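You operate a simulated robot arm through the tools that you are given. There is no shell and no other tool. Be economical: measure what you need, move in short steps, check, and stop when the job is done.

You are at the controls of a simulated two-armed robot. One attempt, no reset.

Task
Pour the blue ink and the yellow ink into the grey pot.
Fine: from the white pot and the orange pot, which go back on the bench; the grey one stays where it is. Set down upright: white measuring pot, orange measuring pot.

Only the result counts: the job must be done as asked and must still hold three seconds after the hand-in. Knocking over, shifting, dropping, spilling or breaking anything else fails it.

Robot
Two 7-joint arms with two-finger parallel grippers on one trunk, on a base that drives. Base frame: it is fixed to the floor where the robot stands at the start and does not move with it; the origin is under the middle of the robot, x ahead of it, y to its left, z up. Lengths are in mm, angles in degrees, forces in N, time in s.
The left shoulder is at the start at [20, 113, 1247], the right one opposite. With the tool pointing down near the work surface each hand reaches from about 180 to 600 mm from the robot's upright axis, wherever it stands, measured 20 degrees to its own side. Places, roughly: short wooden bench [700, -100, 800]. Payload 1.57 kg a hand.
The TCP of each hand is the grasp point between the finger pads, 30 mm short of the fingertips. In the tool frame z runs along the fingers and y along their closing line. Largest opening 80 mm; finger width 17, thickness 12; the body of the gripper, 40 by 82 mm, starts 80 mm behind the TCP.
Orientation is told as [roll, pitch, yaw] about the base's x, y, z axes, in that order, counted from this pose: with the fingers straight down and closing along the base's y, the tool's x points along the base's -x, its y along +y and its z along -z.

Tools
- The arms move only by the tool drive_tool. It takes "left_increments", "right_increments" or both (then of equal length, played together; a hand with none holds still); each is a list of rows, each a list of 7 numbers: the turn, a rotation vector about the base's x, y, z in units of 90 degrees (1.0 is 90 degrees), then the shift along the base's x, y, z in units of 200 mm (1.0 is 200 mm), then the gripper command, from -1 (fully open) to 1 (shut), values between in proportion. In form: [[ax, ay, az, x, y, z, hand], ...]. A call has 1 to 20 rows; each row is the pose to reach, as a shift and turn from the pose commanded when the call began. A call with a number of a shift or a turn outside -1 to 1 is refused whole. Rows are played at 5 a second. More than 50 mm and 8.6 degrees between two rows, or a gripper value outside its range, and nothing of the call is played. Where a pose cannot be reached the arm comes as near as it can. A force on the tool above 40 N (or 10 N above the force at the start of the call, whichever is more), or a blocked arm, ends the call early, and 0.2 s more pass. Each finger travels about 45 mm/s and halts on what it meets, pressing with about 43 N; the grip force reading is that of the motor and also rises with nothing between the fingers. The clock runs only during rows and for 0.2 s after the last one: add rows that repeat a pose to give the fingers time. The reply holds the time, the measured pose of the TCP, the force on the tool along the base axes, the opening and the grip force, in the units named above and with some noise, with the torque about the TCP (base axes, N m) and any sound that the robot's microphone picked up, and new pictures: "show" is both (left out), scene, wrist or none (wrist: the cameras of the hands that moved).
- Cameras (640 x 400 px; columns grow to the right, rows downward): "scene" is now at [95.2, -5.7, 1381.9]; the picture's right is [-0.09, -1.00, 0.00], its down [-0.54, 0.05, -0.84] and it looks along [0.84, -0.08, -0.54] (base axes); focal length 214 px, centre (320, 200). "left" rides on the left gripper at [72, 7, -122] in its tool frame; the picture's right is [-0.09, 1.00, 0.00], its down [-0.84, -0.08, -0.54] and it looks along [-0.54, -0.05, 0.84] (tool axes); focal length 238 px, centre (320, 200). "right" rides on the right gripper at [72, -7, -122] in its tool frame; the picture's right is [0.09, 1.00, 0.00], its down [-0.84, 0.08, -0.54] and it looks along [-0.54, 0.05, 0.84] (tool axes); focal length 238 px, centre (320, 200). There is no depth. A picture from a camera that has moved, and an enlarged one, comes with that camera's place and axes in the base frame and with its lens. The place of the scene camera against the robot may be out by one fixed shift of up to 12 mm in any direction.
- raise_lower(by): slides the trunk up (or, below 0, down) by that many mm; the arms and the scene camera ride with it, the base frame stays. It gives what a move gives, with no picture.
- drive_base(legs): drives the robot by 1 to 6 legs, each [ahead, left, turn to the left] in mm, mm and degrees, along the robot's own axes; the way and the turn of a leg run together, so that a leg with both is an arc; at most 1500 mm and 180 degrees a leg. The arms and the cameras ride along, it lands a little off, and it stops where it bumps. It gives what a move gives, and a new picture of the scene camera.
- head_to(pan, tilt): turns the head with the scene camera to pan (to the left, within 80 degrees either way) and tilt (down, from -29 to 69), counted from straight ahead of the robot. It gives what a move gives, and a new picture of the scene camera.
- close_up(camera, box): a new picture of the part [left, top, right, bottom] of that camera's present view, enlarged. No time passes.
- close_job(): hands the job in; it is judged then, once.

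Work in short steps. Places have to be worked out from the pictures, the camera data and where the tool is seen: move nearer, look again, correct. Check each grasp and each placing, and mend what went wrong. You have 120 turns and 260 pictures in all, those below and enlarged ones among them. Open the grippers and draw the arms clear of the work before you hand the job in, unless the task says otherwise; then end with one line.

The tools are called after "Emit:" by a JSON object that holds its "api" and its "payload". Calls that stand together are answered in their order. drive_tool: Moves the arms, as the interface text tells. Its arguments: {"type":"object","properties":{"left_increments":{"type":"array","items":{"type":"array","items":{"type":"number"}}},"right_increments":{"type":"array","items":{"type":"array","items":{"type":"number"}}},"show":{"type":"string","enum":["both","scene","wrist","none"]}},"required":[]} The other tools are called the same way: raise_lower (by) slides the trunk up or down; drive_base (legs) drives the base; head_to (pan, tilt) turns the head that bears the scene camera; close_up (camera, box) takes an enlarged picture of a part of a camera's view; close_job () hands the job in.

At the start:

```text
time_s: 0.0
left_tcp_pos: [393.5, 75.4, 1266.9]
left_tool_rot: [0.0, 0.0, 0.0]
left_ft_force: [0.9, 0.5, -0.5]
left_ft_torque: [0.01, -0.01, 0.01]
left_opening: 80.1
left_finger_force: 0.0
right_tcp_pos: [373.8, -299.2, 1211.5]
right_tool_rot: [0.0, 0.0, -0.1]
right_ft_force: [-0.9, 1.1, -0.8]
right_ft_torque: [0.03, 0.03, 0.01]
right_opening: 79.7
right_finger_force: 0.1
trunk travel left (down, up): [-300.0, 270.0]
robot x, y, heading: [-0.7, 0.4, 0.1]
head pan, tilt: [-5.4, 32.7]
```

scene: 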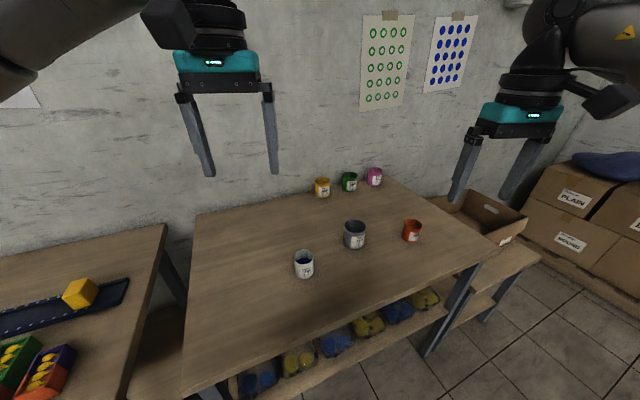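
right: 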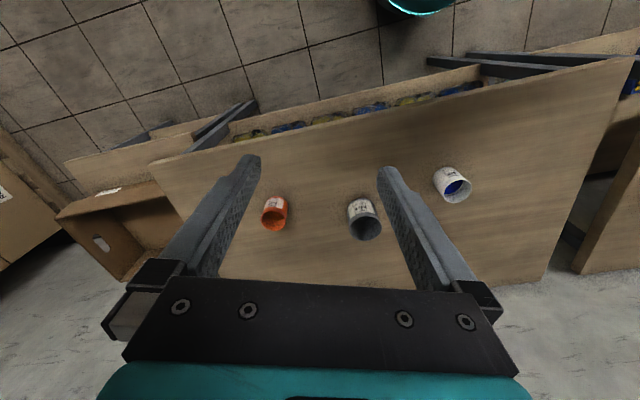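
left: 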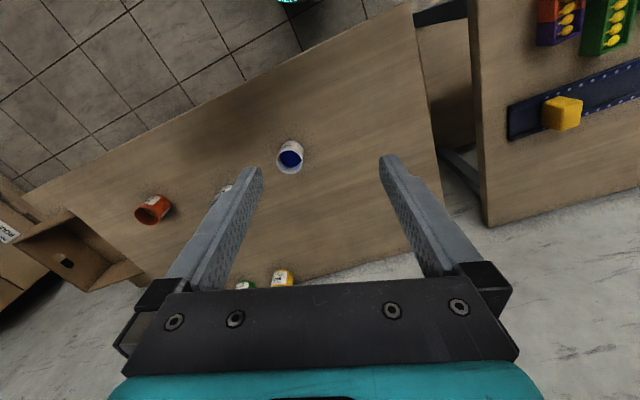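

The bench carries white (blue ink), grey and orange pots in front, with three others at the back. I zoom in to see the contents and measure places.

Emit:
{"api": "close_up", "payload": {"camera": "scene", "box": [280, 160, 440, 290]}}

Emit:
{"api": "close_up", "payload": {"camera": "right", "box": [240, 150, 480, 260]}}

Emit:
{"api": "close_up", "payload": {"camera": "left", "box": [120, 120, 320, 300]}}

```text
3.08 times, centred on (360, 225) of scene
camera zoom: at [95.2, -5.7, 1381.9], right [-0.09, -1.0, 0.0], down [-0.54, 0.05, -0.84], along [0.84, -0.08, -0.54], focal length 660 px, centre (197, 123)
```

zoom: 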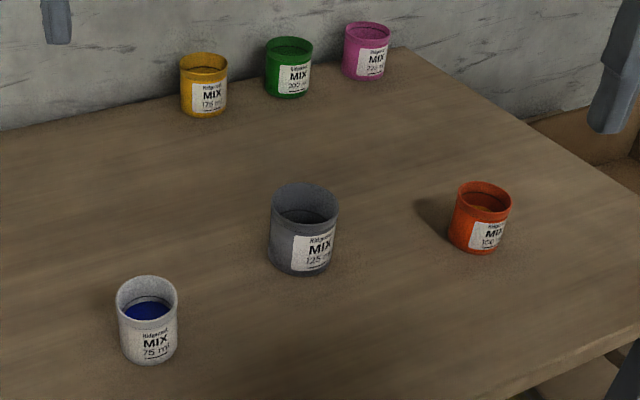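

```text
2.67 times, centred on (360, 205) of right
camera zoom: at [301.6, -305.2, 1331.7], right [-0.09, 1.0, 0.0], down [0.84, 0.08, 0.54], along [0.54, 0.05, -0.84], focal length 636 px, centre (213, 187)
```

zoom: 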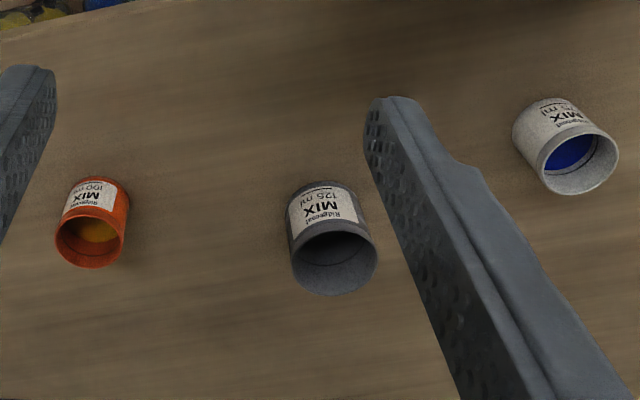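

```text
2.22 times, centred on (220, 210) of left
camera zoom: at [321.6, 83.0, 1387.3], right [0.09, 1.0, 0.0], down [0.84, -0.08, 0.54], along [0.54, -0.05, -0.84], focal length 530 px, centre (542, 178)
```

zoom: 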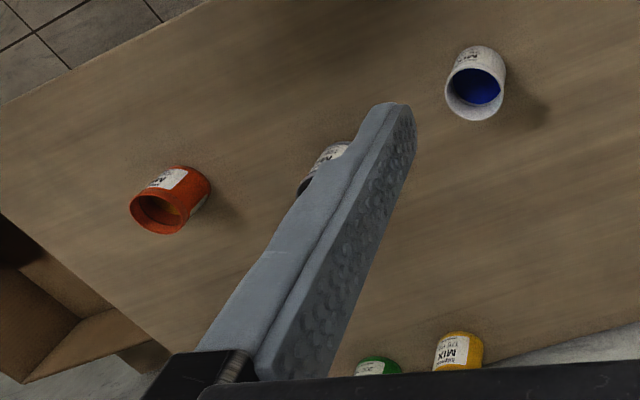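

The pots triangulate to about white (523,0), grey (632,-173) and orange (630,-374), with rims near z 915. I plan to grasp with the fingers tilted 60° forward of down and pour sideways. I bring the right hand toward a pre-grasp pose for orange.

Emit:
{"api": "drive_tool", "payload": {"right_increments": [[0, -0.083, 0, 0.05, -0.047, -0.11, -1], [0, -0.167, 0, 0.1, -0.094, -0.22, -1], [0, -0.25, 0, 0.15, -0.14, -0.33, -1], [0, -0.333, 0, 0.2, -0.188, -0.44, -1], [0, -0.417, 0, 0.25, -0.235, -0.55, -1], [0, -0.5, 0, 0.3, -0.282, -0.66, -1], [0, -0.583, 0, 0.35, -0.33, -0.77, -1], [0, -0.667, 0, 0.4, -0.375, -0.88, -1], [0, -0.667, 0, 0.4, -0.375, -0.88, -1]]}}

```text
time_s: 2.0
left_tcp_pos: [394.7, 76.9, 1265.2]
left_tool_rot: [0.0, 0.0, -0.1]
left_ft_force: [0.7, 0.9, 0.1]
left_ft_torque: [-0.01, -0.01, -0.02]
left_opening: 80.2
left_finger_force: 0.0
right_tcp_pos: [451.8, -372.6, 1038.6]
right_tool_rot: [0.2, -59.6, -0.3]
right_ft_force: [0.6, 0.3, -0.6]
right_ft_torque: [0.04, 0.0, 0.01]
right_opening: 80.0
right_finger_force: 0.1
right hand out of reach, approached as far as the arm can: row 8
trunk travel left (down, up): [-300.0, 270.0]
robot x, y, heading: [-1.1, -0.7, -0.5]
head pan, tilt: [-5.4, 32.7]
camera scene: at [95.3, -5.7, 1381.9], right [-0.09, -1.0, 0.0], down [-0.54, 0.05, -0.84], along [0.84, -0.08, -0.54], focal length 214 px, centre (320, 200)
camera right: at [310.7, -378.5, 1037.4], right [-0.05, 1.0, -0.08], down [-0.04, 0.08, 1.0], along [1.0, 0.05, 0.04], focal length 238 px, centre (320, 200)
```

scene: 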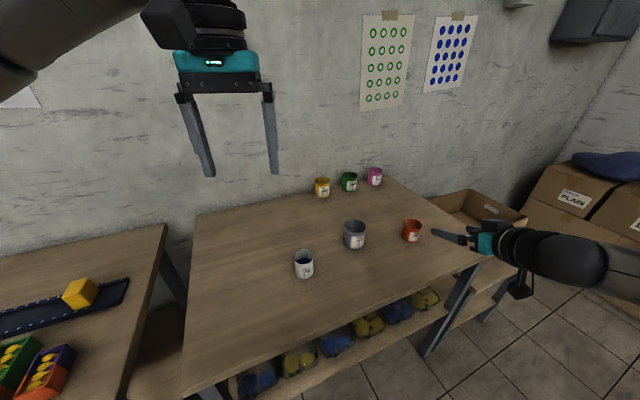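
right: 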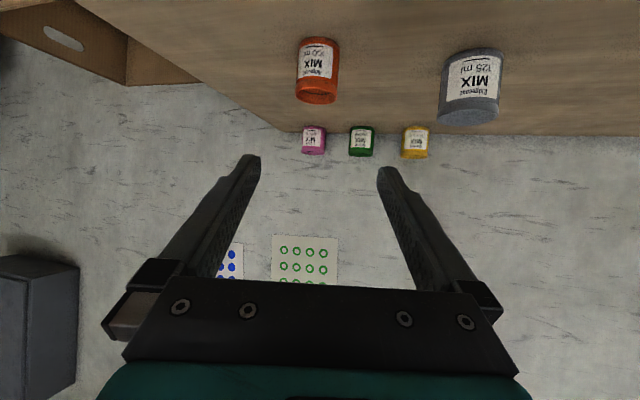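

The wrist view confirms orange at y≈-376, rim z≈915, table z≈850. I go lower and forward to test the reach.

Emit:
{"api": "drive_tool", "payload": {"right_increments": [[0, 0, 0, 0.08, 0, -0.16, -1], [0, 0, 0, 0.15, 0, -0.32, -1], [0, 0, 0, 0.2, 0, -0.5, -1], [0, 0, 0, 0.25, 0, -0.7, -1], [0, 0, 0, 0.25, 0, -0.7, -1]]}}

```text
time_s: 3.2
left_tcp_pos: [393.6, 75.7, 1265.5]
left_tool_rot: [0.0, 0.0, 0.0]
left_ft_force: [0.3, -0.4, 0.1]
left_ft_torque: [-0.03, -0.04, -0.01]
left_opening: 80.0
left_finger_force: 0.0
right_tcp_pos: [503.6, -373.9, 892.9]
right_tool_rot: [-0.1, -59.9, 0.2]
right_ft_force: [0.8, 0.6, -0.7]
right_ft_torque: [-0.04, -0.01, -0.03]
right_opening: 80.2
right_finger_force: 0.0
right hand out of reach, approached as far as the arm can: row 1
trunk travel left (down, up): [-300.0, 270.0]
robot x, y, heading: [1.1, 1.5, 0.0]
head pan, tilt: [-5.4, 32.7]
camera scene: at [95.0, -5.7, 1381.9], right [-0.09, -1.0, 0.0], down [-0.54, 0.05, -0.84], along [0.84, -0.08, -0.54], focal length 214 px, centre (320, 200)
camera right: at [362.7, -381.3, 891.6], right [-0.05, 1.0, -0.08], down [-0.05, 0.08, 1.0], along [1.0, 0.05, 0.05], focal length 238 px, centre (320, 200)
```

scene: 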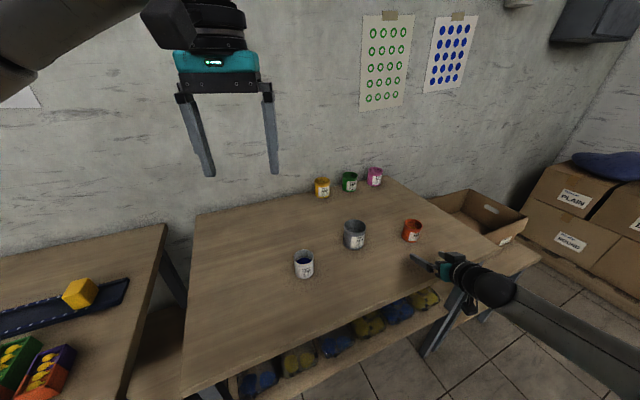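
right: 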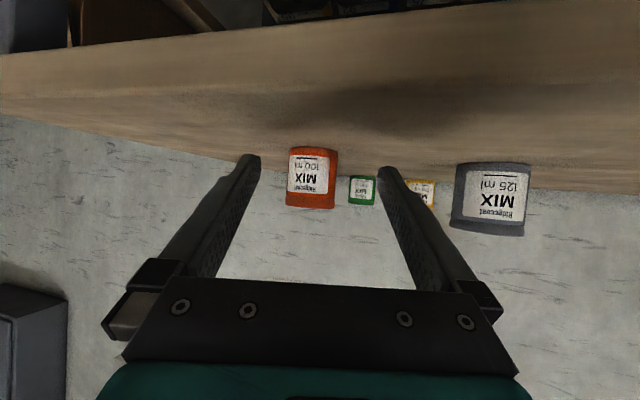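

The table is z≈850 and the orange pot stands 62 mm high at y≈-377. I advance along x with the fingers open to straddle it.

Emit:
{"api": "drive_tool", "payload": {"right_increments": [[0, 0, 0, 0.15, -0.015, -0.04, -1], [0, 0, 0, 0.3, -0.015, -0.04, -1], [0, 0, 0, 0.45, -0.015, -0.04, -1], [0, 0, 0, 0.55, -0.015, -0.04, -1], [0, 0, 0, 0.62, -0.015, -0.04, -1], [0, 0, 0, 0.62, -0.015, -0.04, -1]]}}

```text
time_s: 4.6
left_tcp_pos: [393.9, 76.6, 1266.1]
left_tool_rot: [0.0, 0.0, 0.0]
left_ft_force: [-0.1, 0.2, 0.4]
left_ft_torque: [0.02, 0.02, 0.01]
left_opening: 79.7
left_finger_force: 0.1
right_tcp_pos: [629.9, -378.1, 883.8]
right_tool_rot: [0.1, -60.0, 0.0]
right_ft_force: [0.7, -0.2, -0.9]
right_ft_torque: [0.0, 0.0, -0.01]
right_opening: 80.2
right_finger_force: 0.0
trunk travel left (down, up): [-300.0, 270.0]
robot x, y, heading: [0.2, -0.5, 0.1]
head pan, tilt: [-5.4, 32.7]
camera scene: at [95.0, -5.9, 1381.9], right [-0.09, -1.0, 0.0], down [-0.54, 0.05, -0.84], along [0.84, -0.08, -0.54], focal length 214 px, centre (320, 200)
camera right: at [488.4, -384.8, 882.5], right [-0.05, 1.0, -0.08], down [-0.05, 0.08, 1.0], along [1.0, 0.05, 0.05], focal length 238 px, centre (320, 200)
```

scene: 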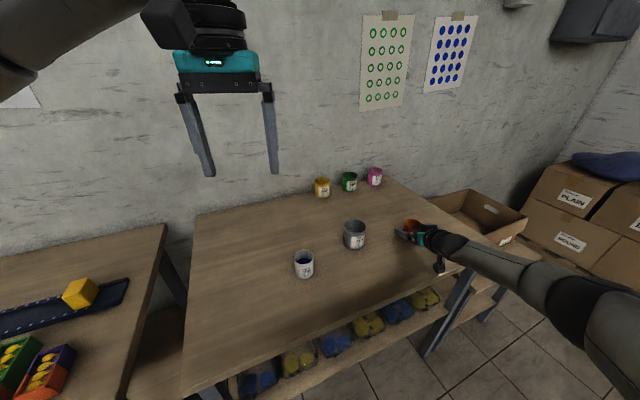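
right: 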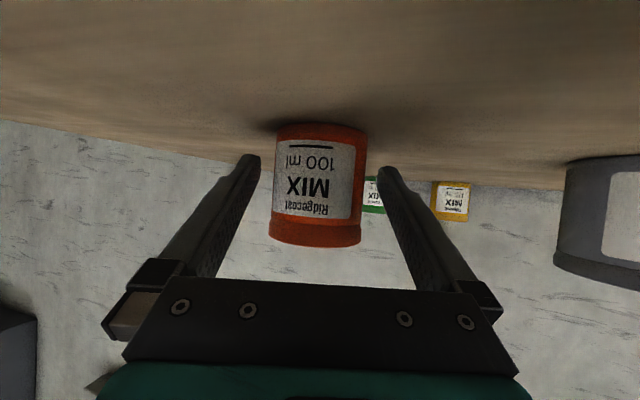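

I check how deep the pot sits between the fingers before closing.

Emit:
{"api": "close_up", "payload": {"camera": "scene", "box": [370, 200, 450, 260]}}

Emit:
{"api": "close_up", "payload": {"camera": "right", "box": [220, 100, 420, 260]}}

```text
6.67 times, centred on (410, 230) of scene
camera zoom: at [95.0, -5.9, 1381.9], right [-0.09, -1.0, 0.0], down [-0.54, 0.05, -0.84], along [0.84, -0.08, -0.54], focal length 1430 px, centre (-280, 0)
```

zoom: 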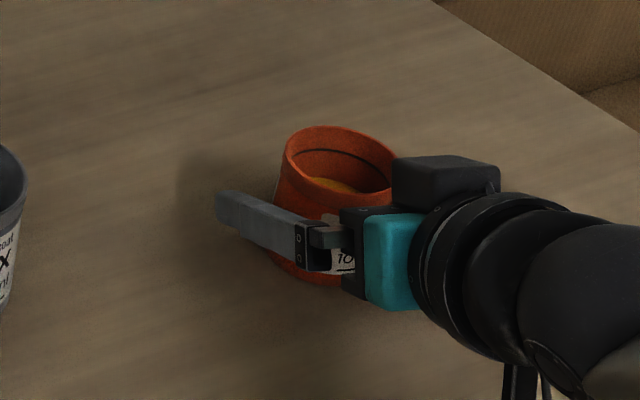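

```text
2.50 times, centred on (320, 180) of right
camera zoom: at [488.4, -384.8, 882.5], right [-0.05, 1.0, -0.08], down [-0.05, 0.08, 1.0], along [1.0, 0.05, 0.05], focal length 596 px, centre (320, 250)
```

zoom: 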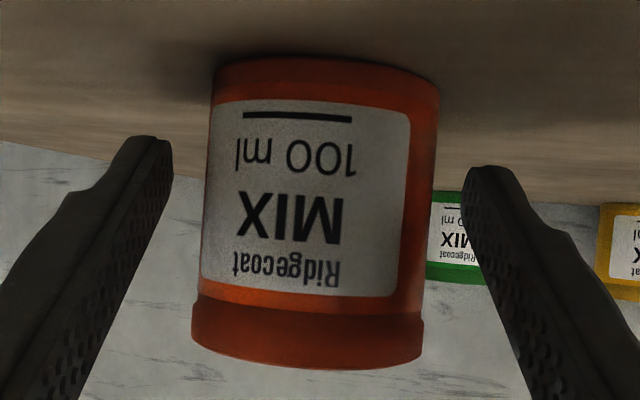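

The combined views put orange's axis at x≈640 with a diameter of about 58 mm. I go 8 mm further and close.

Emit:
{"api": "drive_tool", "payload": {"right_increments": [[0, 0, 0, 0.045, 0, 0, -1], [0, 0, 0, 0.045, 0, 0, -0.3], [0, 0, 0, 0.045, 0, 0, 0.2], [0, 0, 0, 0.045, 0, 0, 0.6], [0, 0, 0, 0.045, 0, 0, 1], [0, 0, 0, 0.045, 0, 0, 1], [0, 0, 0, 0.045, 0, 0, 1]], "show": "wrist"}}

```text
time_s: 6.2
left_tcp_pos: [393.9, 76.8, 1266.4]
left_tool_rot: [0.0, 0.1, 0.0]
left_ft_force: [0.0, -0.2, 1.2]
left_ft_torque: [0.0, -0.01, 0.01]
left_opening: 80.1
left_finger_force: 0.0
right_tcp_pos: [638.0, -377.2, 883.8]
right_tool_rot: [0.1, -60.1, 0.0]
right_ft_force: [0.3, 0.5, 1.7]
right_ft_torque: [0.01, 0.0, -0.01]
right_opening: 54.1
right_finger_force: 42.4
trunk travel left (down, up): [-300.0, 270.0]
robot x, y, heading: [-0.2, 2.2, 0.1]
head pan, tilt: [-5.4, 32.7]
camera right: at [496.2, -384.0, 882.7], right [-0.05, 1.0, -0.08], down [-0.05, 0.08, 1.0], along [1.0, 0.05, 0.05], focal length 238 px, centre (320, 200)
```

right: 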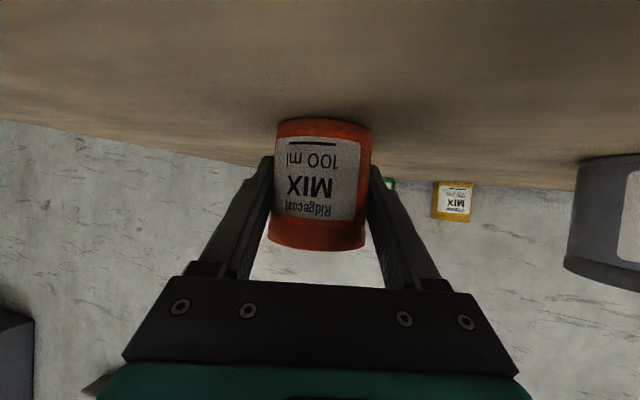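

Orange is gripped at 54 mm. I lift it gently and move it partway toward the grey pot.

Emit:
{"api": "drive_tool", "payload": {"right_increments": [[0, 0, 0, 0, 0, 0.05, 1], [0, 0, 0, 0, 0, 0.15, 1], [0, 0, 0, 0, 0, 0.27, 1], [0, 0, 0, 0, 0, 0.39, 1], [0, 0, 0, 0, 0, 0.5, 1], [0, 0, 0, 0, 0.05, 0.57, 1], [0, 0, 0, 0, 0.15, 0.6, 1], [0, 0, 0, 0, 0.27, 0.6, 1], [0, 0, 0, 0, 0.39, 0.6, 1], [0, 0, 0, 0, 0.49, 0.6, 1], [0, 0, 0, 0, 0.52, 0.6, 1]]}}

Emit:
{"api": "close_up", "payload": {"camera": "scene", "box": [320, 190, 440, 270]}}

```text
time_s: 8.6
left_tcp_pos: [394.0, 76.5, 1266.1]
left_tool_rot: [0.0, 0.0, 0.1]
left_ft_force: [-0.2, 0.6, -0.6]
left_ft_torque: [0.0, -0.02, 0.01]
left_opening: 80.1
left_finger_force: 0.1
right_tcp_pos: [637.5, -272.5, 1007.4]
right_tool_rot: [0.0, -59.9, -0.1]
right_ft_force: [-0.4, 0.0, -1.0]
right_ft_torque: [0.02, 0.01, 0.02]
right_opening: 54.0
right_finger_force: 43.7
trunk travel left (down, up): [-300.0, 270.0]
robot x, y, heading: [0.5, 4.2, -0.2]
head pan, tilt: [-5.4, 32.7]
camera scene: at [95.3, -5.7, 1381.8], right [-0.09, -1.0, 0.0], down [-0.54, 0.05, -0.84], along [0.84, -0.08, -0.54], focal length 214 px, centre (320, 200)
camera right: at [496.4, -278.6, 1005.1], right [-0.05, 1.0, -0.08], down [-0.05, 0.08, 1.0], along [1.0, 0.05, 0.05], focal length 238 px, centre (320, 200)
```

scene: 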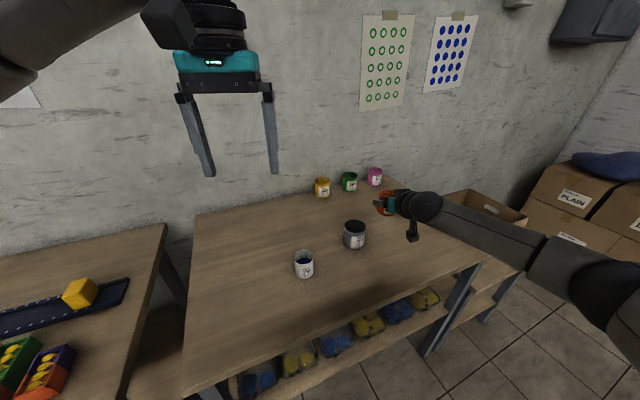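
right: 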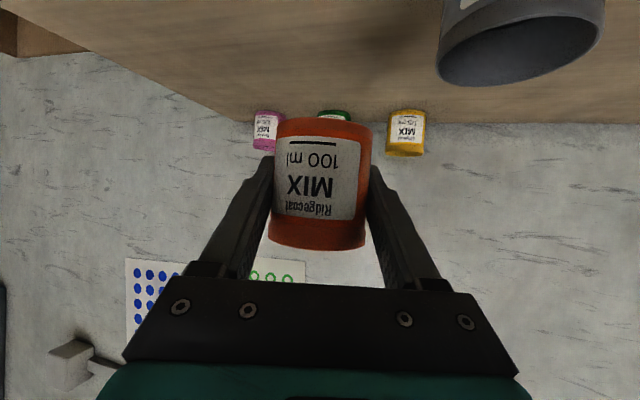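

```text
5.00 times, centred on (380, 230) of scene
camera zoom: at [95.3, -5.7, 1381.8], right [-0.09, -1.0, 0.0], down [-0.54, 0.05, -0.84], along [0.84, -0.08, -0.54], focal length 1072 px, centre (20, 50)
```

zoom: 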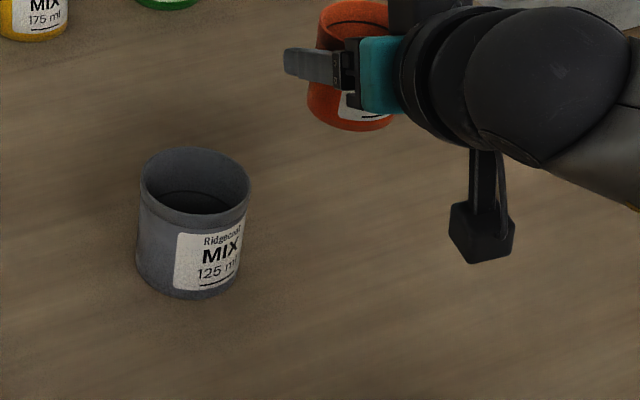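

Grey measures about (635,-174) with rim z≈918. I move the orange pot so its lip lands over the grey's middle and tilt to 40° as a first step.

Emit:
{"api": "drive_tool", "payload": {"right_increments": [[0, 0, 0, 0, 0.05, -0.02, 1], [0, 0, 0, -0.01, 0.15, -0.08, 1], [0, 0, 0, -0.0125, 0.23, -0.13, 1], [0, 0, 0, -0.0125, 0.2525, -0.15, 1], [-0.0889, 0, 0, -0.0125, 0.2525, -0.15, 1], [-0.1778, 0, 0, -0.0125, 0.2525, -0.15, 1], [-0.2667, 0, 0, -0.0125, 0.2525, -0.15, 1], [-0.3556, 0, 0, -0.0125, 0.2525, -0.15, 1], [-0.4444, 0, 0, -0.0125, 0.2525, -0.15, 1], [-0.4444, 0, 0, -0.0125, 0.2525, -0.15, 1]]}}

Emit:
{"api": "close_up", "payload": {"camera": "scene", "box": [320, 190, 440, 270]}}

```text
time_s: 10.8
left_tcp_pos: [394.4, 74.7, 1265.7]
left_tool_rot: [0.1, 0.1, 0.0]
left_ft_force: [0.0, -0.3, -0.9]
left_ft_torque: [0.05, 0.0, -0.03]
left_opening: 80.3
left_finger_force: 0.0
right_tcp_pos: [634.6, -223.6, 975.5]
right_tool_rot: [-59.3, -41.5, 48.2]
right_ft_force: [0.7, -0.3, -0.7]
right_ft_torque: [0.01, -0.04, 0.01]
right_opening: 54.0
right_finger_force: 42.8
right hand out of reach, approached as far as the arm can: row 5, 6
trunk travel left (down, up): [-300.0, 270.0]
robot x, y, heading: [2.6, 0.6, -0.2]
head pan, tilt: [-5.4, 32.7]
camera scene: at [95.4, -7.5, 1381.8], right [-0.09, -1.0, 0.0], down [-0.54, 0.05, -0.84], along [0.84, -0.08, -0.54], focal length 214 px, centre (320, 200)
camera right: at [491.6, -228.9, 977.9], right [-0.04, 0.71, -0.7], down [-0.05, 0.7, 0.71], along [1.0, 0.07, 0.01], focal length 238 px, centre (320, 200)
```

scene: 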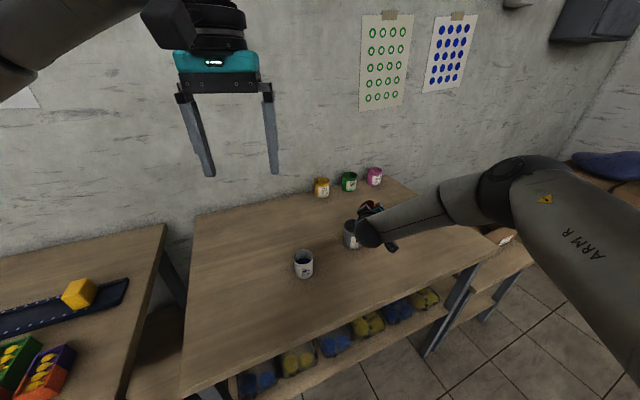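
right: 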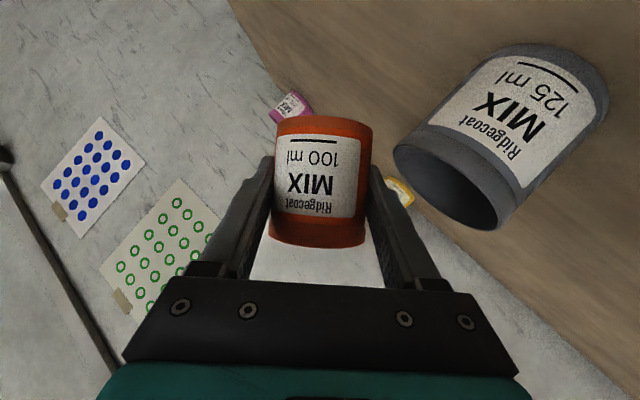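

```text
5.00 times, centred on (380, 230) of scene
camera zoom: at [95.4, -7.5, 1381.8], right [-0.09, -1.0, 0.0], down [-0.54, 0.05, -0.84], along [0.84, -0.08, -0.54], focal length 1072 px, centre (20, 50)
```

zoom: 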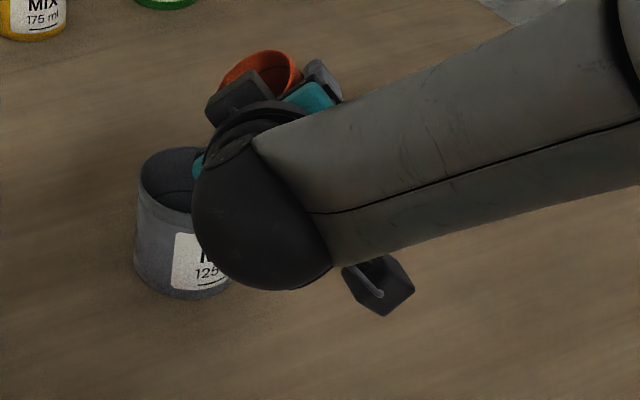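

Tilt works and the lip is about over grey. I continue slowly to 72° and look.

Emit:
{"api": "drive_tool", "payload": {"right_increments": [[-0.06, 0, 0, -0.01, 0, 0, 1], [-0.12, 0, 0, -0.02, 0, 0, 1], [-0.18, 0, 0, -0.02, 0.005, 0, 1], [-0.24, 0, 0, -0.02, 0.005, 0, 1], [-0.3, 0, 0, -0.02, 0.01, 0, 1], [-0.36, 0, 0, -0.02, 0.01, 0, 1], [-0.36, 0, 0, -0.02, 0.01, 0, 1]]}}

Emit:
{"api": "close_up", "payload": {"camera": "right", "box": [240, 80, 600, 280]}}

```text
time_s: 12.4
left_tcp_pos: [393.8, 75.6, 1266.0]
left_tool_rot: [0.0, 0.0, 0.0]
left_ft_force: [-0.3, 0.3, -0.8]
left_ft_torque: [0.02, 0.02, -0.04]
left_opening: 80.1
left_finger_force: 0.0
right_tcp_pos: [630.4, -219.6, 976.4]
right_tool_rot: [-81.1, -15.0, 58.9]
right_ft_force: [-0.2, 0.0, -1.0]
right_ft_torque: [-0.01, 0.02, -0.02]
right_opening: 53.8
right_finger_force: 43.3
trunk travel left (down, up): [-300.0, 270.0]
robot x, y, heading: [1.4, 3.8, 0.0]
head pan, tilt: [-5.4, 32.7]
camera scene: at [95.2, -5.8, 1381.9], right [-0.09, -1.0, 0.0], down [-0.54, 0.05, -0.84], along [0.84, -0.08, -0.54], focal length 214 px, centre (320, 200)
camera right: at [489.1, -222.8, 981.9], right [-0.05, 0.22, -0.97], down [-0.05, 0.97, 0.23], along [1.0, 0.06, -0.03], focal length 238 px, centre (320, 200)
```

scene: 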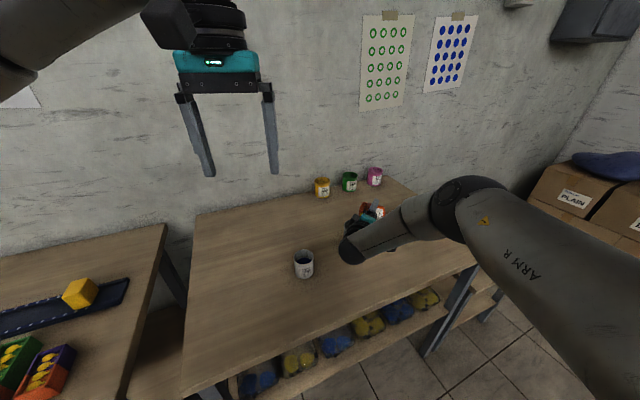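
right: 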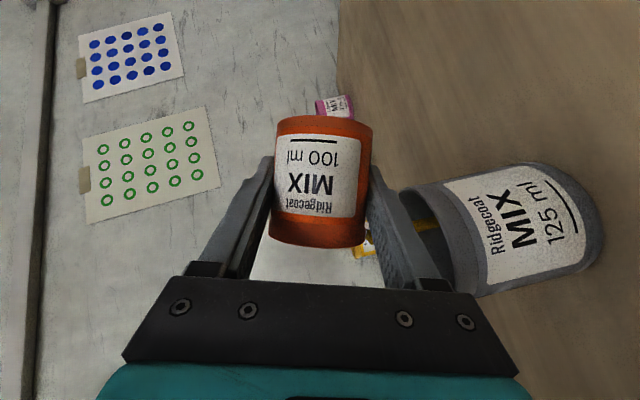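

```text
1.78 times, centred on (420, 180) of right
camera zoom: at [489.1, -222.8, 981.9], right [-0.05, 0.22, -0.97], down [-0.05, 0.97, 0.23], along [1.0, 0.06, -0.03], focal length 424 px, centre (142, 236)
```

zoom: 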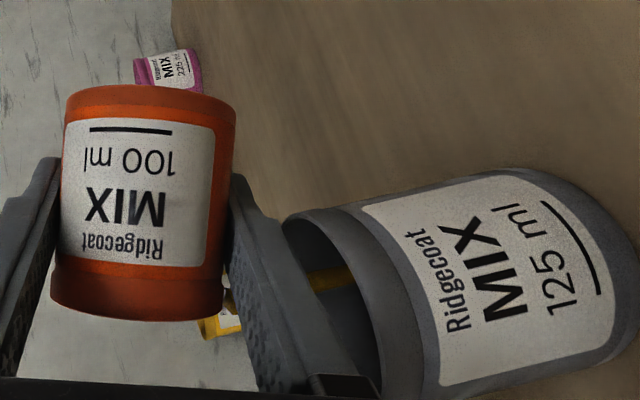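

Yellow ink is streaming into the grey's mouth, well centred. I continue the tilt to about 104° while tracking the lip.

Emit:
{"api": "drive_tool", "payload": {"right_increments": [[-0.05, 0, 0, 0, 0.01, 0.01, 1], [-0.1, 0, 0, 0, 0.02, 0.02, 1], [-0.15, 0, 0, 0, 0.03, 0.03, 1], [-0.2, 0, 0, 0, 0.04, 0.04, 1], [-0.25, 0, 0, 0, 0.055, 0.05, 1], [-0.3, 0, 0, 0, 0.07, 0.065, 1], [-0.35, 0, 0, 0, 0.085, 0.075, 1], [-0.35, 0, 0, 0, 0.085, 0.075, 1], [-0.35, 0, 0, 0, 0.085, 0.075, 1]]}}

Emit:
{"api": "close_up", "payload": {"camera": "right", "box": [240, 80, 600, 280]}}

```text
time_s: 14.4
left_tcp_pos: [393.0, 75.6, 1265.6]
left_tool_rot: [0.0, 0.0, -0.1]
left_ft_force: [0.0, -0.1, 0.1]
left_ft_torque: [-0.01, 0.01, 0.02]
left_opening: 79.9
left_finger_force: 0.0
right_tcp_pos: [638.1, -176.6, 1003.0]
right_tool_rot: [-95.8, 11.9, 57.8]
right_ft_force: [-0.6, 0.4, -0.3]
right_ft_torque: [-0.02, -0.03, 0.01]
right_opening: 53.9
right_finger_force: 42.9
right hand out of reach, approached as far as the arm can: row 4, 5, 6, 7, 8, 9
trunk travel left (down, up): [-300.0, 270.0]
robot x, y, heading: [1.9, 3.9, -0.1]
head pan, tilt: [-5.4, 32.7]
camera scene: at [95.2, -5.7, 1381.9], right [-0.09, -1.0, 0.0], down [-0.54, 0.05, -0.84], along [0.84, -0.08, -0.54], focal length 214 px, centre (320, 200)
camera right: at [497.1, -172.5, 1012.1], right [-0.07, -0.3, -0.95], down [-0.03, 0.95, -0.3], along [1.0, 0.01, -0.08], focal length 238 px, centre (320, 200)
```

scene: 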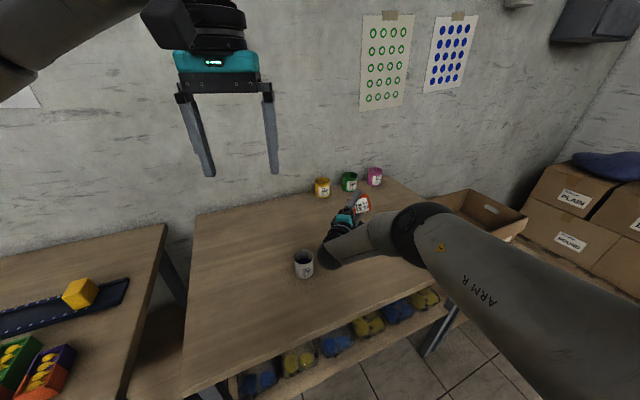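
right: 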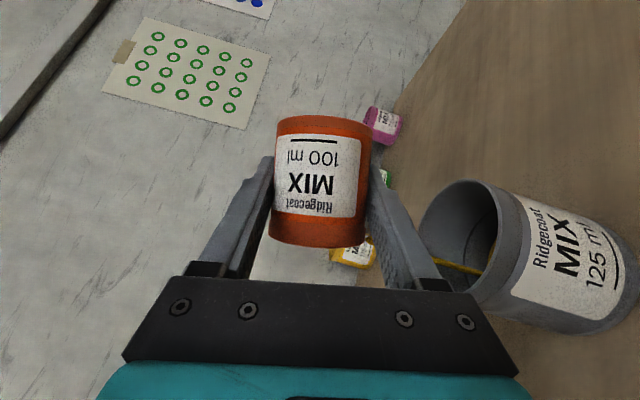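

```text
1.78 times, centred on (420, 180) of right
camera zoom: at [497.1, -172.5, 1012.1], right [-0.07, -0.3, -0.95], down [-0.03, 0.95, -0.3], along [1.0, 0.01, -0.08], focal length 424 px, centre (142, 236)
```

zoom: 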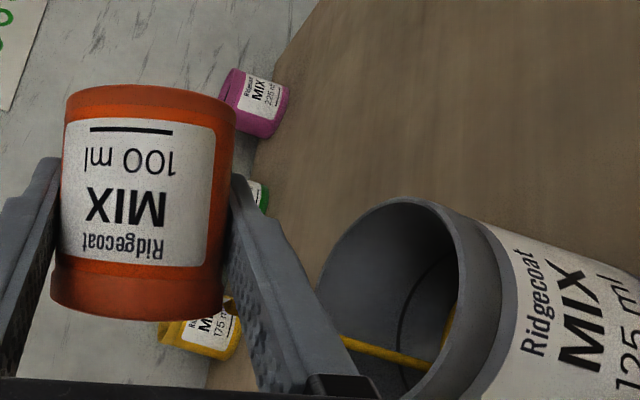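

The arm hit a joint limit and the TCP drifted 27 mm to +y, though the stream still lands inside grey. Yawing the hand about vertical leaves the pour geometry unchanged and eases the wrist, so I do that to recentre.

Emit:
{"api": "drive_tool", "payload": {"right_increments": [[0, 0, 0.09, 0.02, 0.005, 0, 1], [0, 0, 0.18, 0.04, 0.01, 0, 1], [0, 0, 0.27, 0.06, 0.015, 0, 1], [0, 0, 0.27, 0.06, 0.015, 0, 1]]}}

Emit:
{"api": "close_up", "payload": {"camera": "right", "box": [240, 80, 600, 280]}}

```text
time_s: 15.4
left_tcp_pos: [395.3, 73.7, 1265.9]
left_tool_rot: [0.1, 0.0, 0.0]
left_ft_force: [0.6, -0.7, 0.0]
left_ft_torque: [0.04, 0.01, 0.01]
left_opening: 80.0
left_finger_force: 0.0
right_tcp_pos: [674.0, -68.1, 1069.0]
right_tool_rot: [-92.2, 11.6, 75.4]
right_ft_force: [-0.2, -0.5, -0.4]
right_ft_torque: [0.0, -0.02, 0.02]
right_opening: 54.2
right_finger_force: 43.1
right hand out of reach, approached as far as the arm can: row 1, 2, 3, 4
trunk travel left (down, up): [-300.0, 270.0]
robot x, y, heading: [-2.2, -0.4, 0.1]
head pan, tilt: [-5.4, 32.7]
camera scene: at [95.8, -7.9, 1381.7], right [-0.09, -1.0, 0.0], down [-0.54, 0.05, -0.84], along [0.84, -0.08, -0.54], focal length 214 px, centre (320, 200)
camera right: at [538.8, -104.7, 1085.6], right [-0.04, -0.29, -0.96], down [-0.32, 0.91, -0.26], along [0.95, 0.3, -0.13], focal length 238 px, centre (320, 200)
```

scene: 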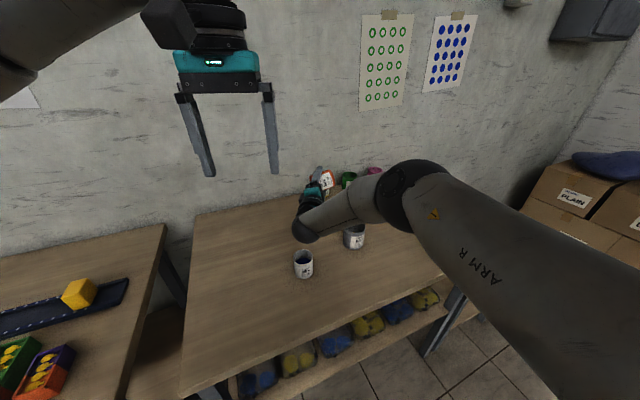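
right: 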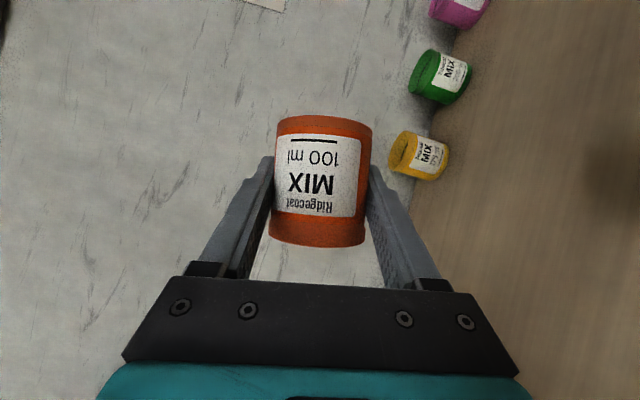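

```text
1.78 times, centred on (420, 180) of right
camera zoom: at [538.8, -104.7, 1085.6], right [-0.04, -0.29, -0.96], down [-0.32, 0.91, -0.26], along [0.95, 0.3, -0.13], focal length 424 px, centre (142, 236)
```

zoom: 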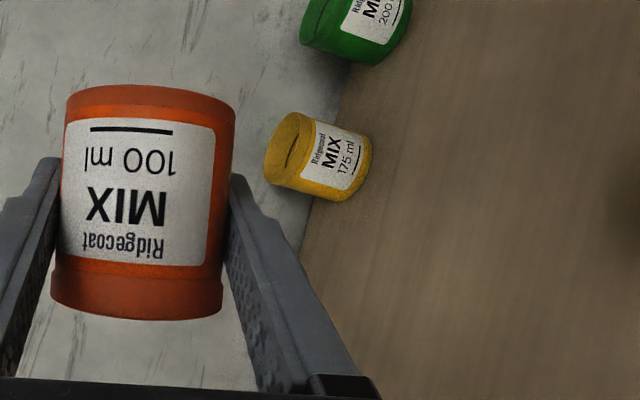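

That moved the wrong way and swept the pot to +y. I check for a spill before anything else.

Emit:
{"api": "close_up", "payload": {"camera": "scene", "box": [280, 160, 400, 280]}}

```text
3.33 times, centred on (340, 220) of scene
camera zoom: at [95.8, -7.9, 1381.7], right [-0.09, -1.0, 0.0], down [-0.54, 0.05, -0.84], along [0.84, -0.08, -0.54], focal length 715 px, centre (253, 133)
```

zoom: 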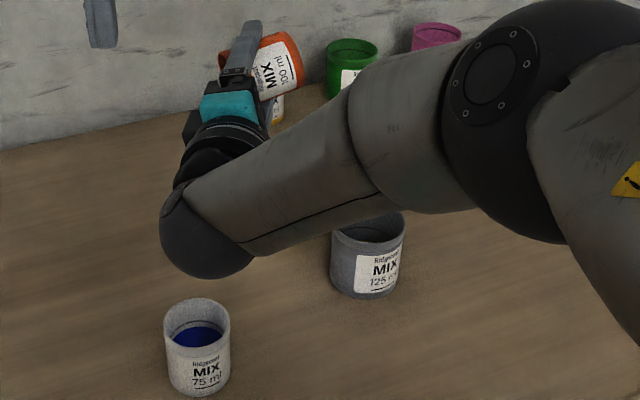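

No spill is visible and no stream is running. I unroll the tilt about the yawed axis, with the target raised, to recover a reachable pose.

Emit:
{"api": "drive_tool", "payload": {"right_increments": [[0.081, 0.037, 0, 0, 0, 0.1, 1], [0.162, 0.073, 0, 0, 0, 0.2, 1], [0.243, 0.11, 0, 0, 0, 0.25, 1], [0.324, 0.146, 0, 0, 0, 0.25, 1], [0.405, 0.183, 0, 0, 0, 0.25, 1], [0.405, 0.183, 0, 0, 0, 0.25, 1]]}}

Emit:
{"api": "close_up", "payload": {"camera": "scene", "box": [280, 160, 440, 280]}}

```text
time_s: 16.8
left_tcp_pos: [393.8, 76.8, 1265.6]
left_tool_rot: [0.1, 0.0, 0.0]
left_ft_force: [-0.2, 0.1, 0.0]
left_ft_torque: [0.01, 0.04, 0.02]
left_opening: 80.1
left_finger_force: 0.0
right_tcp_pos: [672.9, -69.9, 1119.2]
right_tool_rot: [-66.8, -19.7, 73.4]
right_ft_force: [0.1, -0.1, -0.8]
right_ft_torque: [0.0, -0.01, 0.02]
right_opening: 53.8
right_finger_force: 42.8
trunk travel left (down, up): [-300.0, 270.0]
robot x, y, heading: [0.6, -0.3, 0.2]
head pan, tilt: [-5.4, 32.7]
camera scene: at [95.2, -5.5, 1381.8], right [-0.09, -1.0, 0.0], down [-0.54, 0.05, -0.84], along [0.84, -0.08, -0.54], focal length 214 px, centre (320, 200)
camera right: at [543.3, -121.3, 1145.4], right [-0.31, 0.32, -0.89], down [-0.3, 0.86, 0.42], along [0.9, 0.39, -0.17], focal length 238 px, centre (320, 200)
```

scene: 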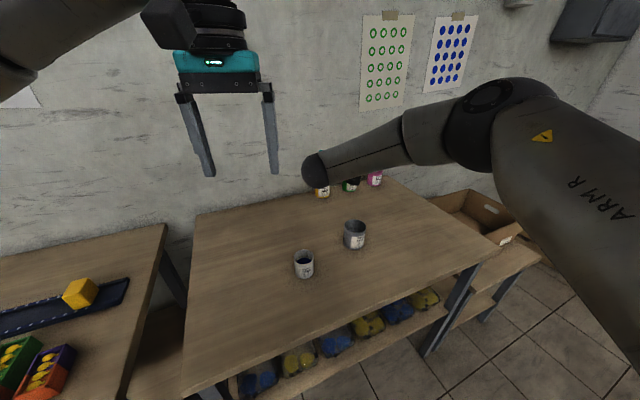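
right: 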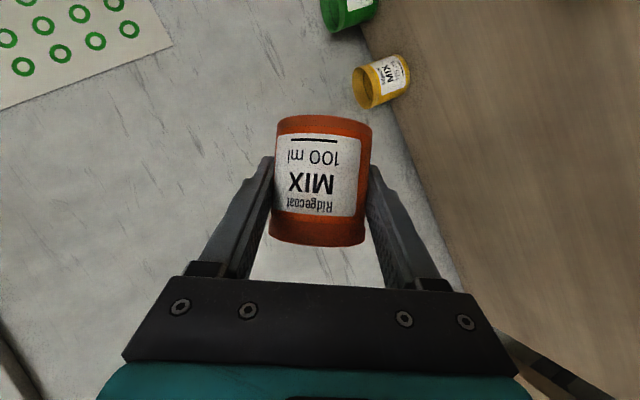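

```text
3.33 times, centred on (360, 220) of scene
camera zoom: at [95.2, -5.5, 1381.8], right [-0.09, -1.0, 0.0], down [-0.54, 0.05, -0.84], along [0.84, -0.08, -0.54], focal length 715 px, centre (187, 133)
```

zoom: 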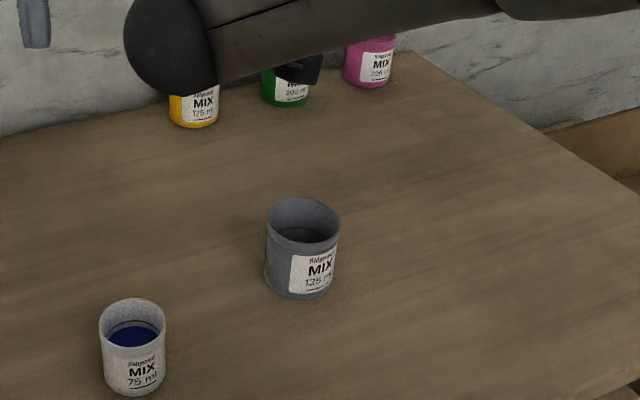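

The table is clean. I turn the orange pot upright and move it back over to the right to look inside it and into the grey.

Emit:
{"api": "drive_tool", "payload": {"right_increments": [[0.082, 0.022, 0, -0.02, -0.1, 0, 1], [0.164, 0.044, 0, -0.04, -0.22, 0, 1], [0.246, 0.066, 0, -0.06, -0.34, 0, 1], [0.328, 0.088, 0, -0.09, -0.46, 0, 1], [0.41, 0.11, 0, -0.11, -0.58, 0, 1], [0.492, 0.132, 0, -0.13, -0.7, 0, 1], [0.574, 0.154, 0, -0.15, -0.82, 0, 1], [0.655, 0.176, 0, -0.17, -0.95, 0, 1], [0.655, 0.176, 0, -0.17, -0.95, 0, 1]]}}

Emit:
{"api": "close_up", "payload": {"camera": "scene", "box": [320, 150, 480, 270]}}

```text
time_s: 18.8
left_tcp_pos: [393.2, 77.0, 1265.9]
left_tool_rot: [0.0, 0.0, 0.0]
left_ft_force: [0.3, -0.5, -0.7]
left_ft_torque: [0.01, 0.02, 0.03]
left_opening: 80.0
left_finger_force: 0.0
right_tcp_pos: [632.1, -259.8, 1122.2]
right_tool_rot: [-11.2, -57.9, 31.7]
right_ft_force: [0.3, -0.7, -0.7]
right_ft_torque: [-0.03, 0.01, -0.01]
right_opening: 54.4
right_finger_force: 42.8
right hand out of reach, approached as far as the arm can: row 8, 9
trunk travel left (down, up): [-300.0, 270.0]
robot x, y, heading: [1.1, -1.5, 0.1]
head pan, tilt: [-5.4, 32.7]
camera scene: at [95.5, -5.2, 1381.8], right [-0.09, -1.0, 0.0], down [-0.54, 0.05, -0.84], along [0.84, -0.08, -0.54], focal length 214 px, centre (320, 200)
camera right: at [503.5, -319.7, 1125.4], right [-0.42, 0.89, -0.18], down [-0.09, 0.16, 0.98], along [0.91, 0.43, 0.01], focal length 238 px, centre (320, 200)
```

scene: 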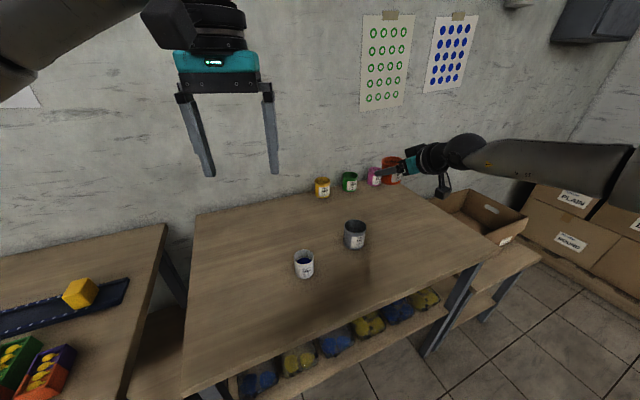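
right: 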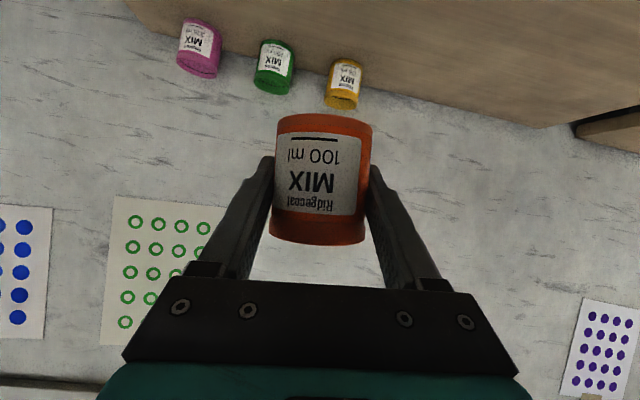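

```text
3.33 times, centred on (400, 210) of scene
camera zoom: at [95.5, -5.2, 1381.8], right [-0.09, -1.0, 0.0], down [-0.54, 0.05, -0.84], along [0.84, -0.08, -0.54], focal length 715 px, centre (53, 167)
```

zoom: 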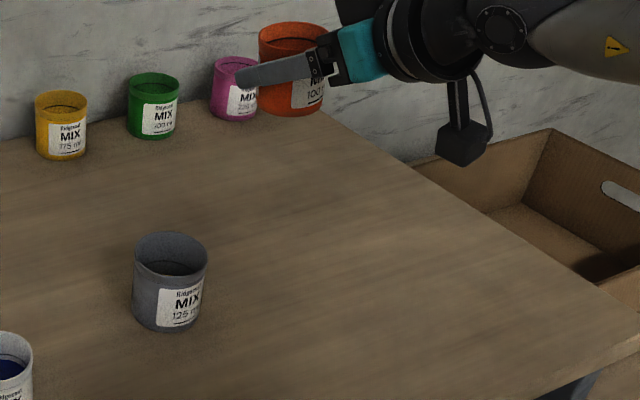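

I can't tell the level in the orange pot. The limit eases when the hand is more inboard, so I drive the base 160 mm to the right, with the pot held high, so the pour pose lies nearer this arm's centre.

Emit:
{"api": "drive_base", "payload": {"legs": [[0, -160, 0]]}}

```text
time_s: 20.2
left_tcp_pos: [393.6, -82.8, 1264.8]
left_tool_rot: [0.0, 0.1, 0.0]
left_ft_force: [0.9, -0.1, -1.1]
left_ft_torque: [0.0, 0.05, -0.04]
left_opening: 79.9
left_finger_force: 0.0
right_tcp_pos: [632.2, -420.0, 1122.1]
right_tool_rot: [-11.2, -57.9, 31.6]
right_ft_force: [0.0, -0.4, -0.4]
right_ft_torque: [0.01, -0.01, 0.03]
right_opening: 54.4
right_finger_force: 42.9
trunk travel left (down, up): [-300.0, 270.0]
robot x, y, heading: [-3.3, -159.5, -0.1]
head pan, tilt: [-5.4, 32.7]
camera scene: at [95.2, -165.3, 1381.8], right [-0.09, -1.0, 0.0], down [-0.54, 0.05, -0.84], along [0.84, -0.08, -0.54], focal length 214 px, centre (320, 200)
```

scene: 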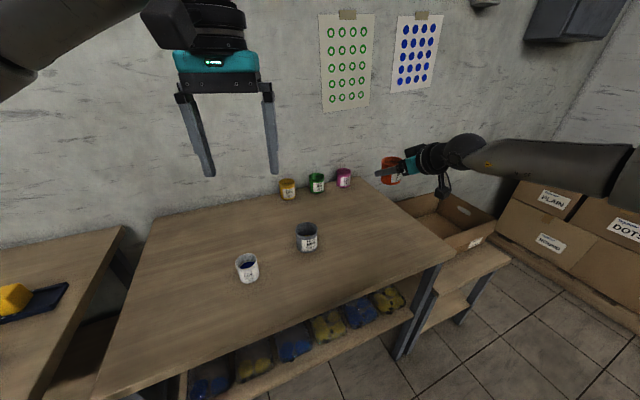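

I look into the grey and around it from the new viewpoint.

Emit:
{"api": "close_up", "payload": {"camera": "scene", "box": [220, 205, 340, 285]}}

Emit:
{"api": "close_up", "payload": {"camera": "scene", "box": [370, 140, 430, 190]}}

```text
5.00 times, centred on (280, 245) of scene
camera zoom: at [95.2, -165.3, 1381.8], right [-0.09, -1.0, 0.0], down [-0.54, 0.05, -0.84], along [0.84, -0.08, -0.54], focal length 1072 px, centre (520, -25)
```

zoom: 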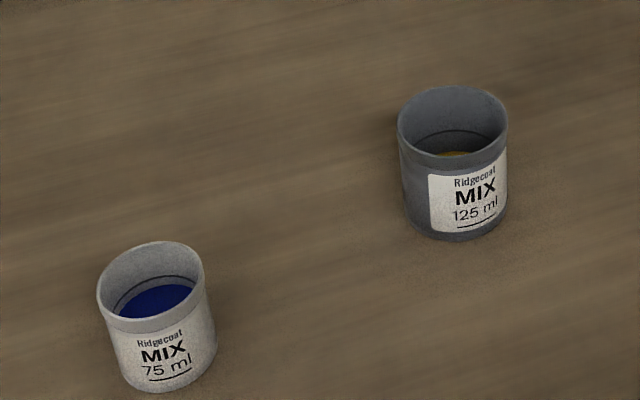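

```text
8.00 times, centred on (400, 165) of scene
camera zoom: at [95.2, -165.3, 1381.8], right [-0.09, -1.0, 0.0], down [-0.54, 0.05, -0.84], along [0.84, -0.08, -0.54], focal length 1716 px, centre (-320, 480)
```

zoom: 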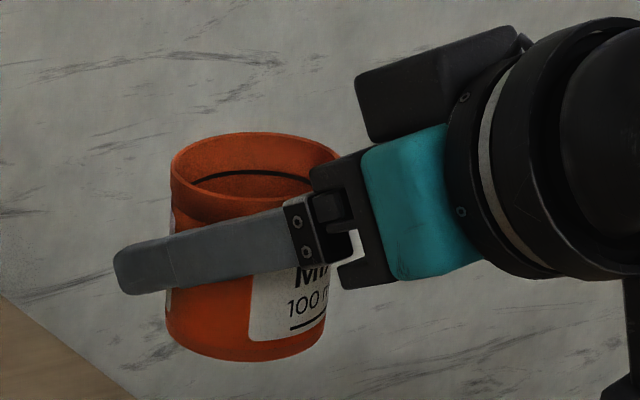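

Yellow is visible in grey, the table is clean and grey is confirmed at (634,-173). I lower the trunk 80 mm, since the earlier drift was also upward, so the pour pose sits higher relative to the shoulder.

Emit:
{"api": "raise_lower", "payload": {"by": -80}}

```text
time_s: 21.4
left_tcp_pos: [393.5, -82.5, 1185.5]
left_tool_rot: [0.0, -0.1, -0.1]
left_ft_force: [0.5, 0.1, -0.2]
left_ft_torque: [-0.02, 0.0, 0.01]
left_opening: 79.8
left_finger_force: 0.1
right_tcp_pos: [631.7, -419.6, 1042.9]
right_tool_rot: [-11.2, -57.8, 31.7]
right_ft_force: [1.1, 0.1, 0.2]
right_ft_torque: [-0.01, -0.03, 0.04]
right_opening: 54.4
right_finger_force: 42.8
trunk travel left (down, up): [-220.0, 350.0]
robot x, y, heading: [-0.5, -160.4, 0.3]
head pan, tilt: [-5.4, 32.7]
```

I bring the pot back beside grey with the yaw removed and upright.

Emit:
{"api": "drive_tool", "payload": {"right_increments": [[0.01, 0, -0.03, 0, 0.1, 0, 1], [0.02, 0, -0.065, 0, 0.25, 0, 1], [0.03, 0, -0.1, 0, 0.4, 0, 1], [0.04, 0, -0.14, 0, 0.55, 0, 1], [0.05, 0, -0.18, 0, 0.7, 0, 1], [0.06, 0, -0.22, 0, 0.83, -0.1, 1], [0.07, 0, -0.26, 0, 0.93, -0.2, 1], [0.07, 0, -0.26, 0, 0.96, -0.22, 1], [0.07, 0, -0.26, 0, 0.96, -0.22, 1]]}}

```text
time_s: 23.4
left_tcp_pos: [393.4, -81.7, 1186.4]
left_tool_rot: [-0.1, 0.0, 0.0]
left_ft_force: [0.2, -0.8, -0.2]
left_ft_torque: [0.01, 0.01, 0.02]
left_opening: 79.9
left_finger_force: 0.1
right_tcp_pos: [632.4, -227.5, 998.4]
right_tool_rot: [0.5, -59.5, -1.9]
right_ft_force: [-0.9, 0.0, -0.2]
right_ft_torque: [0.01, -0.02, 0.01]
right_opening: 54.5
right_finger_force: 43.2
trunk travel left (down, up): [-220.0, 350.0]
robot x, y, heading: [-1.1, -156.8, 0.1]
head pan, tilt: [-5.4, 32.7]
camera scene: at [95.2, -164.3, 1301.9], right [-0.09, -1.0, 0.0], down [-0.54, 0.05, -0.84], along [0.84, -0.08, -0.54], focal length 214 px, centre (320, 200)
camera right: at [491.0, -230.8, 996.5], right [-0.02, 1.0, -0.07], down [-0.04, 0.07, 1.0], along [1.0, 0.03, 0.04], focal length 238 px, centre (320, 200)
```

scene: 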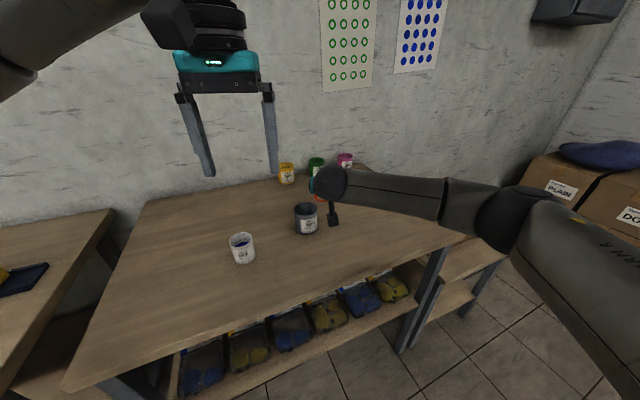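
right: 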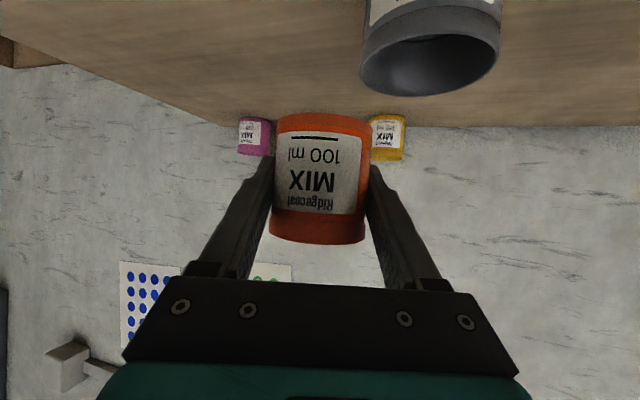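

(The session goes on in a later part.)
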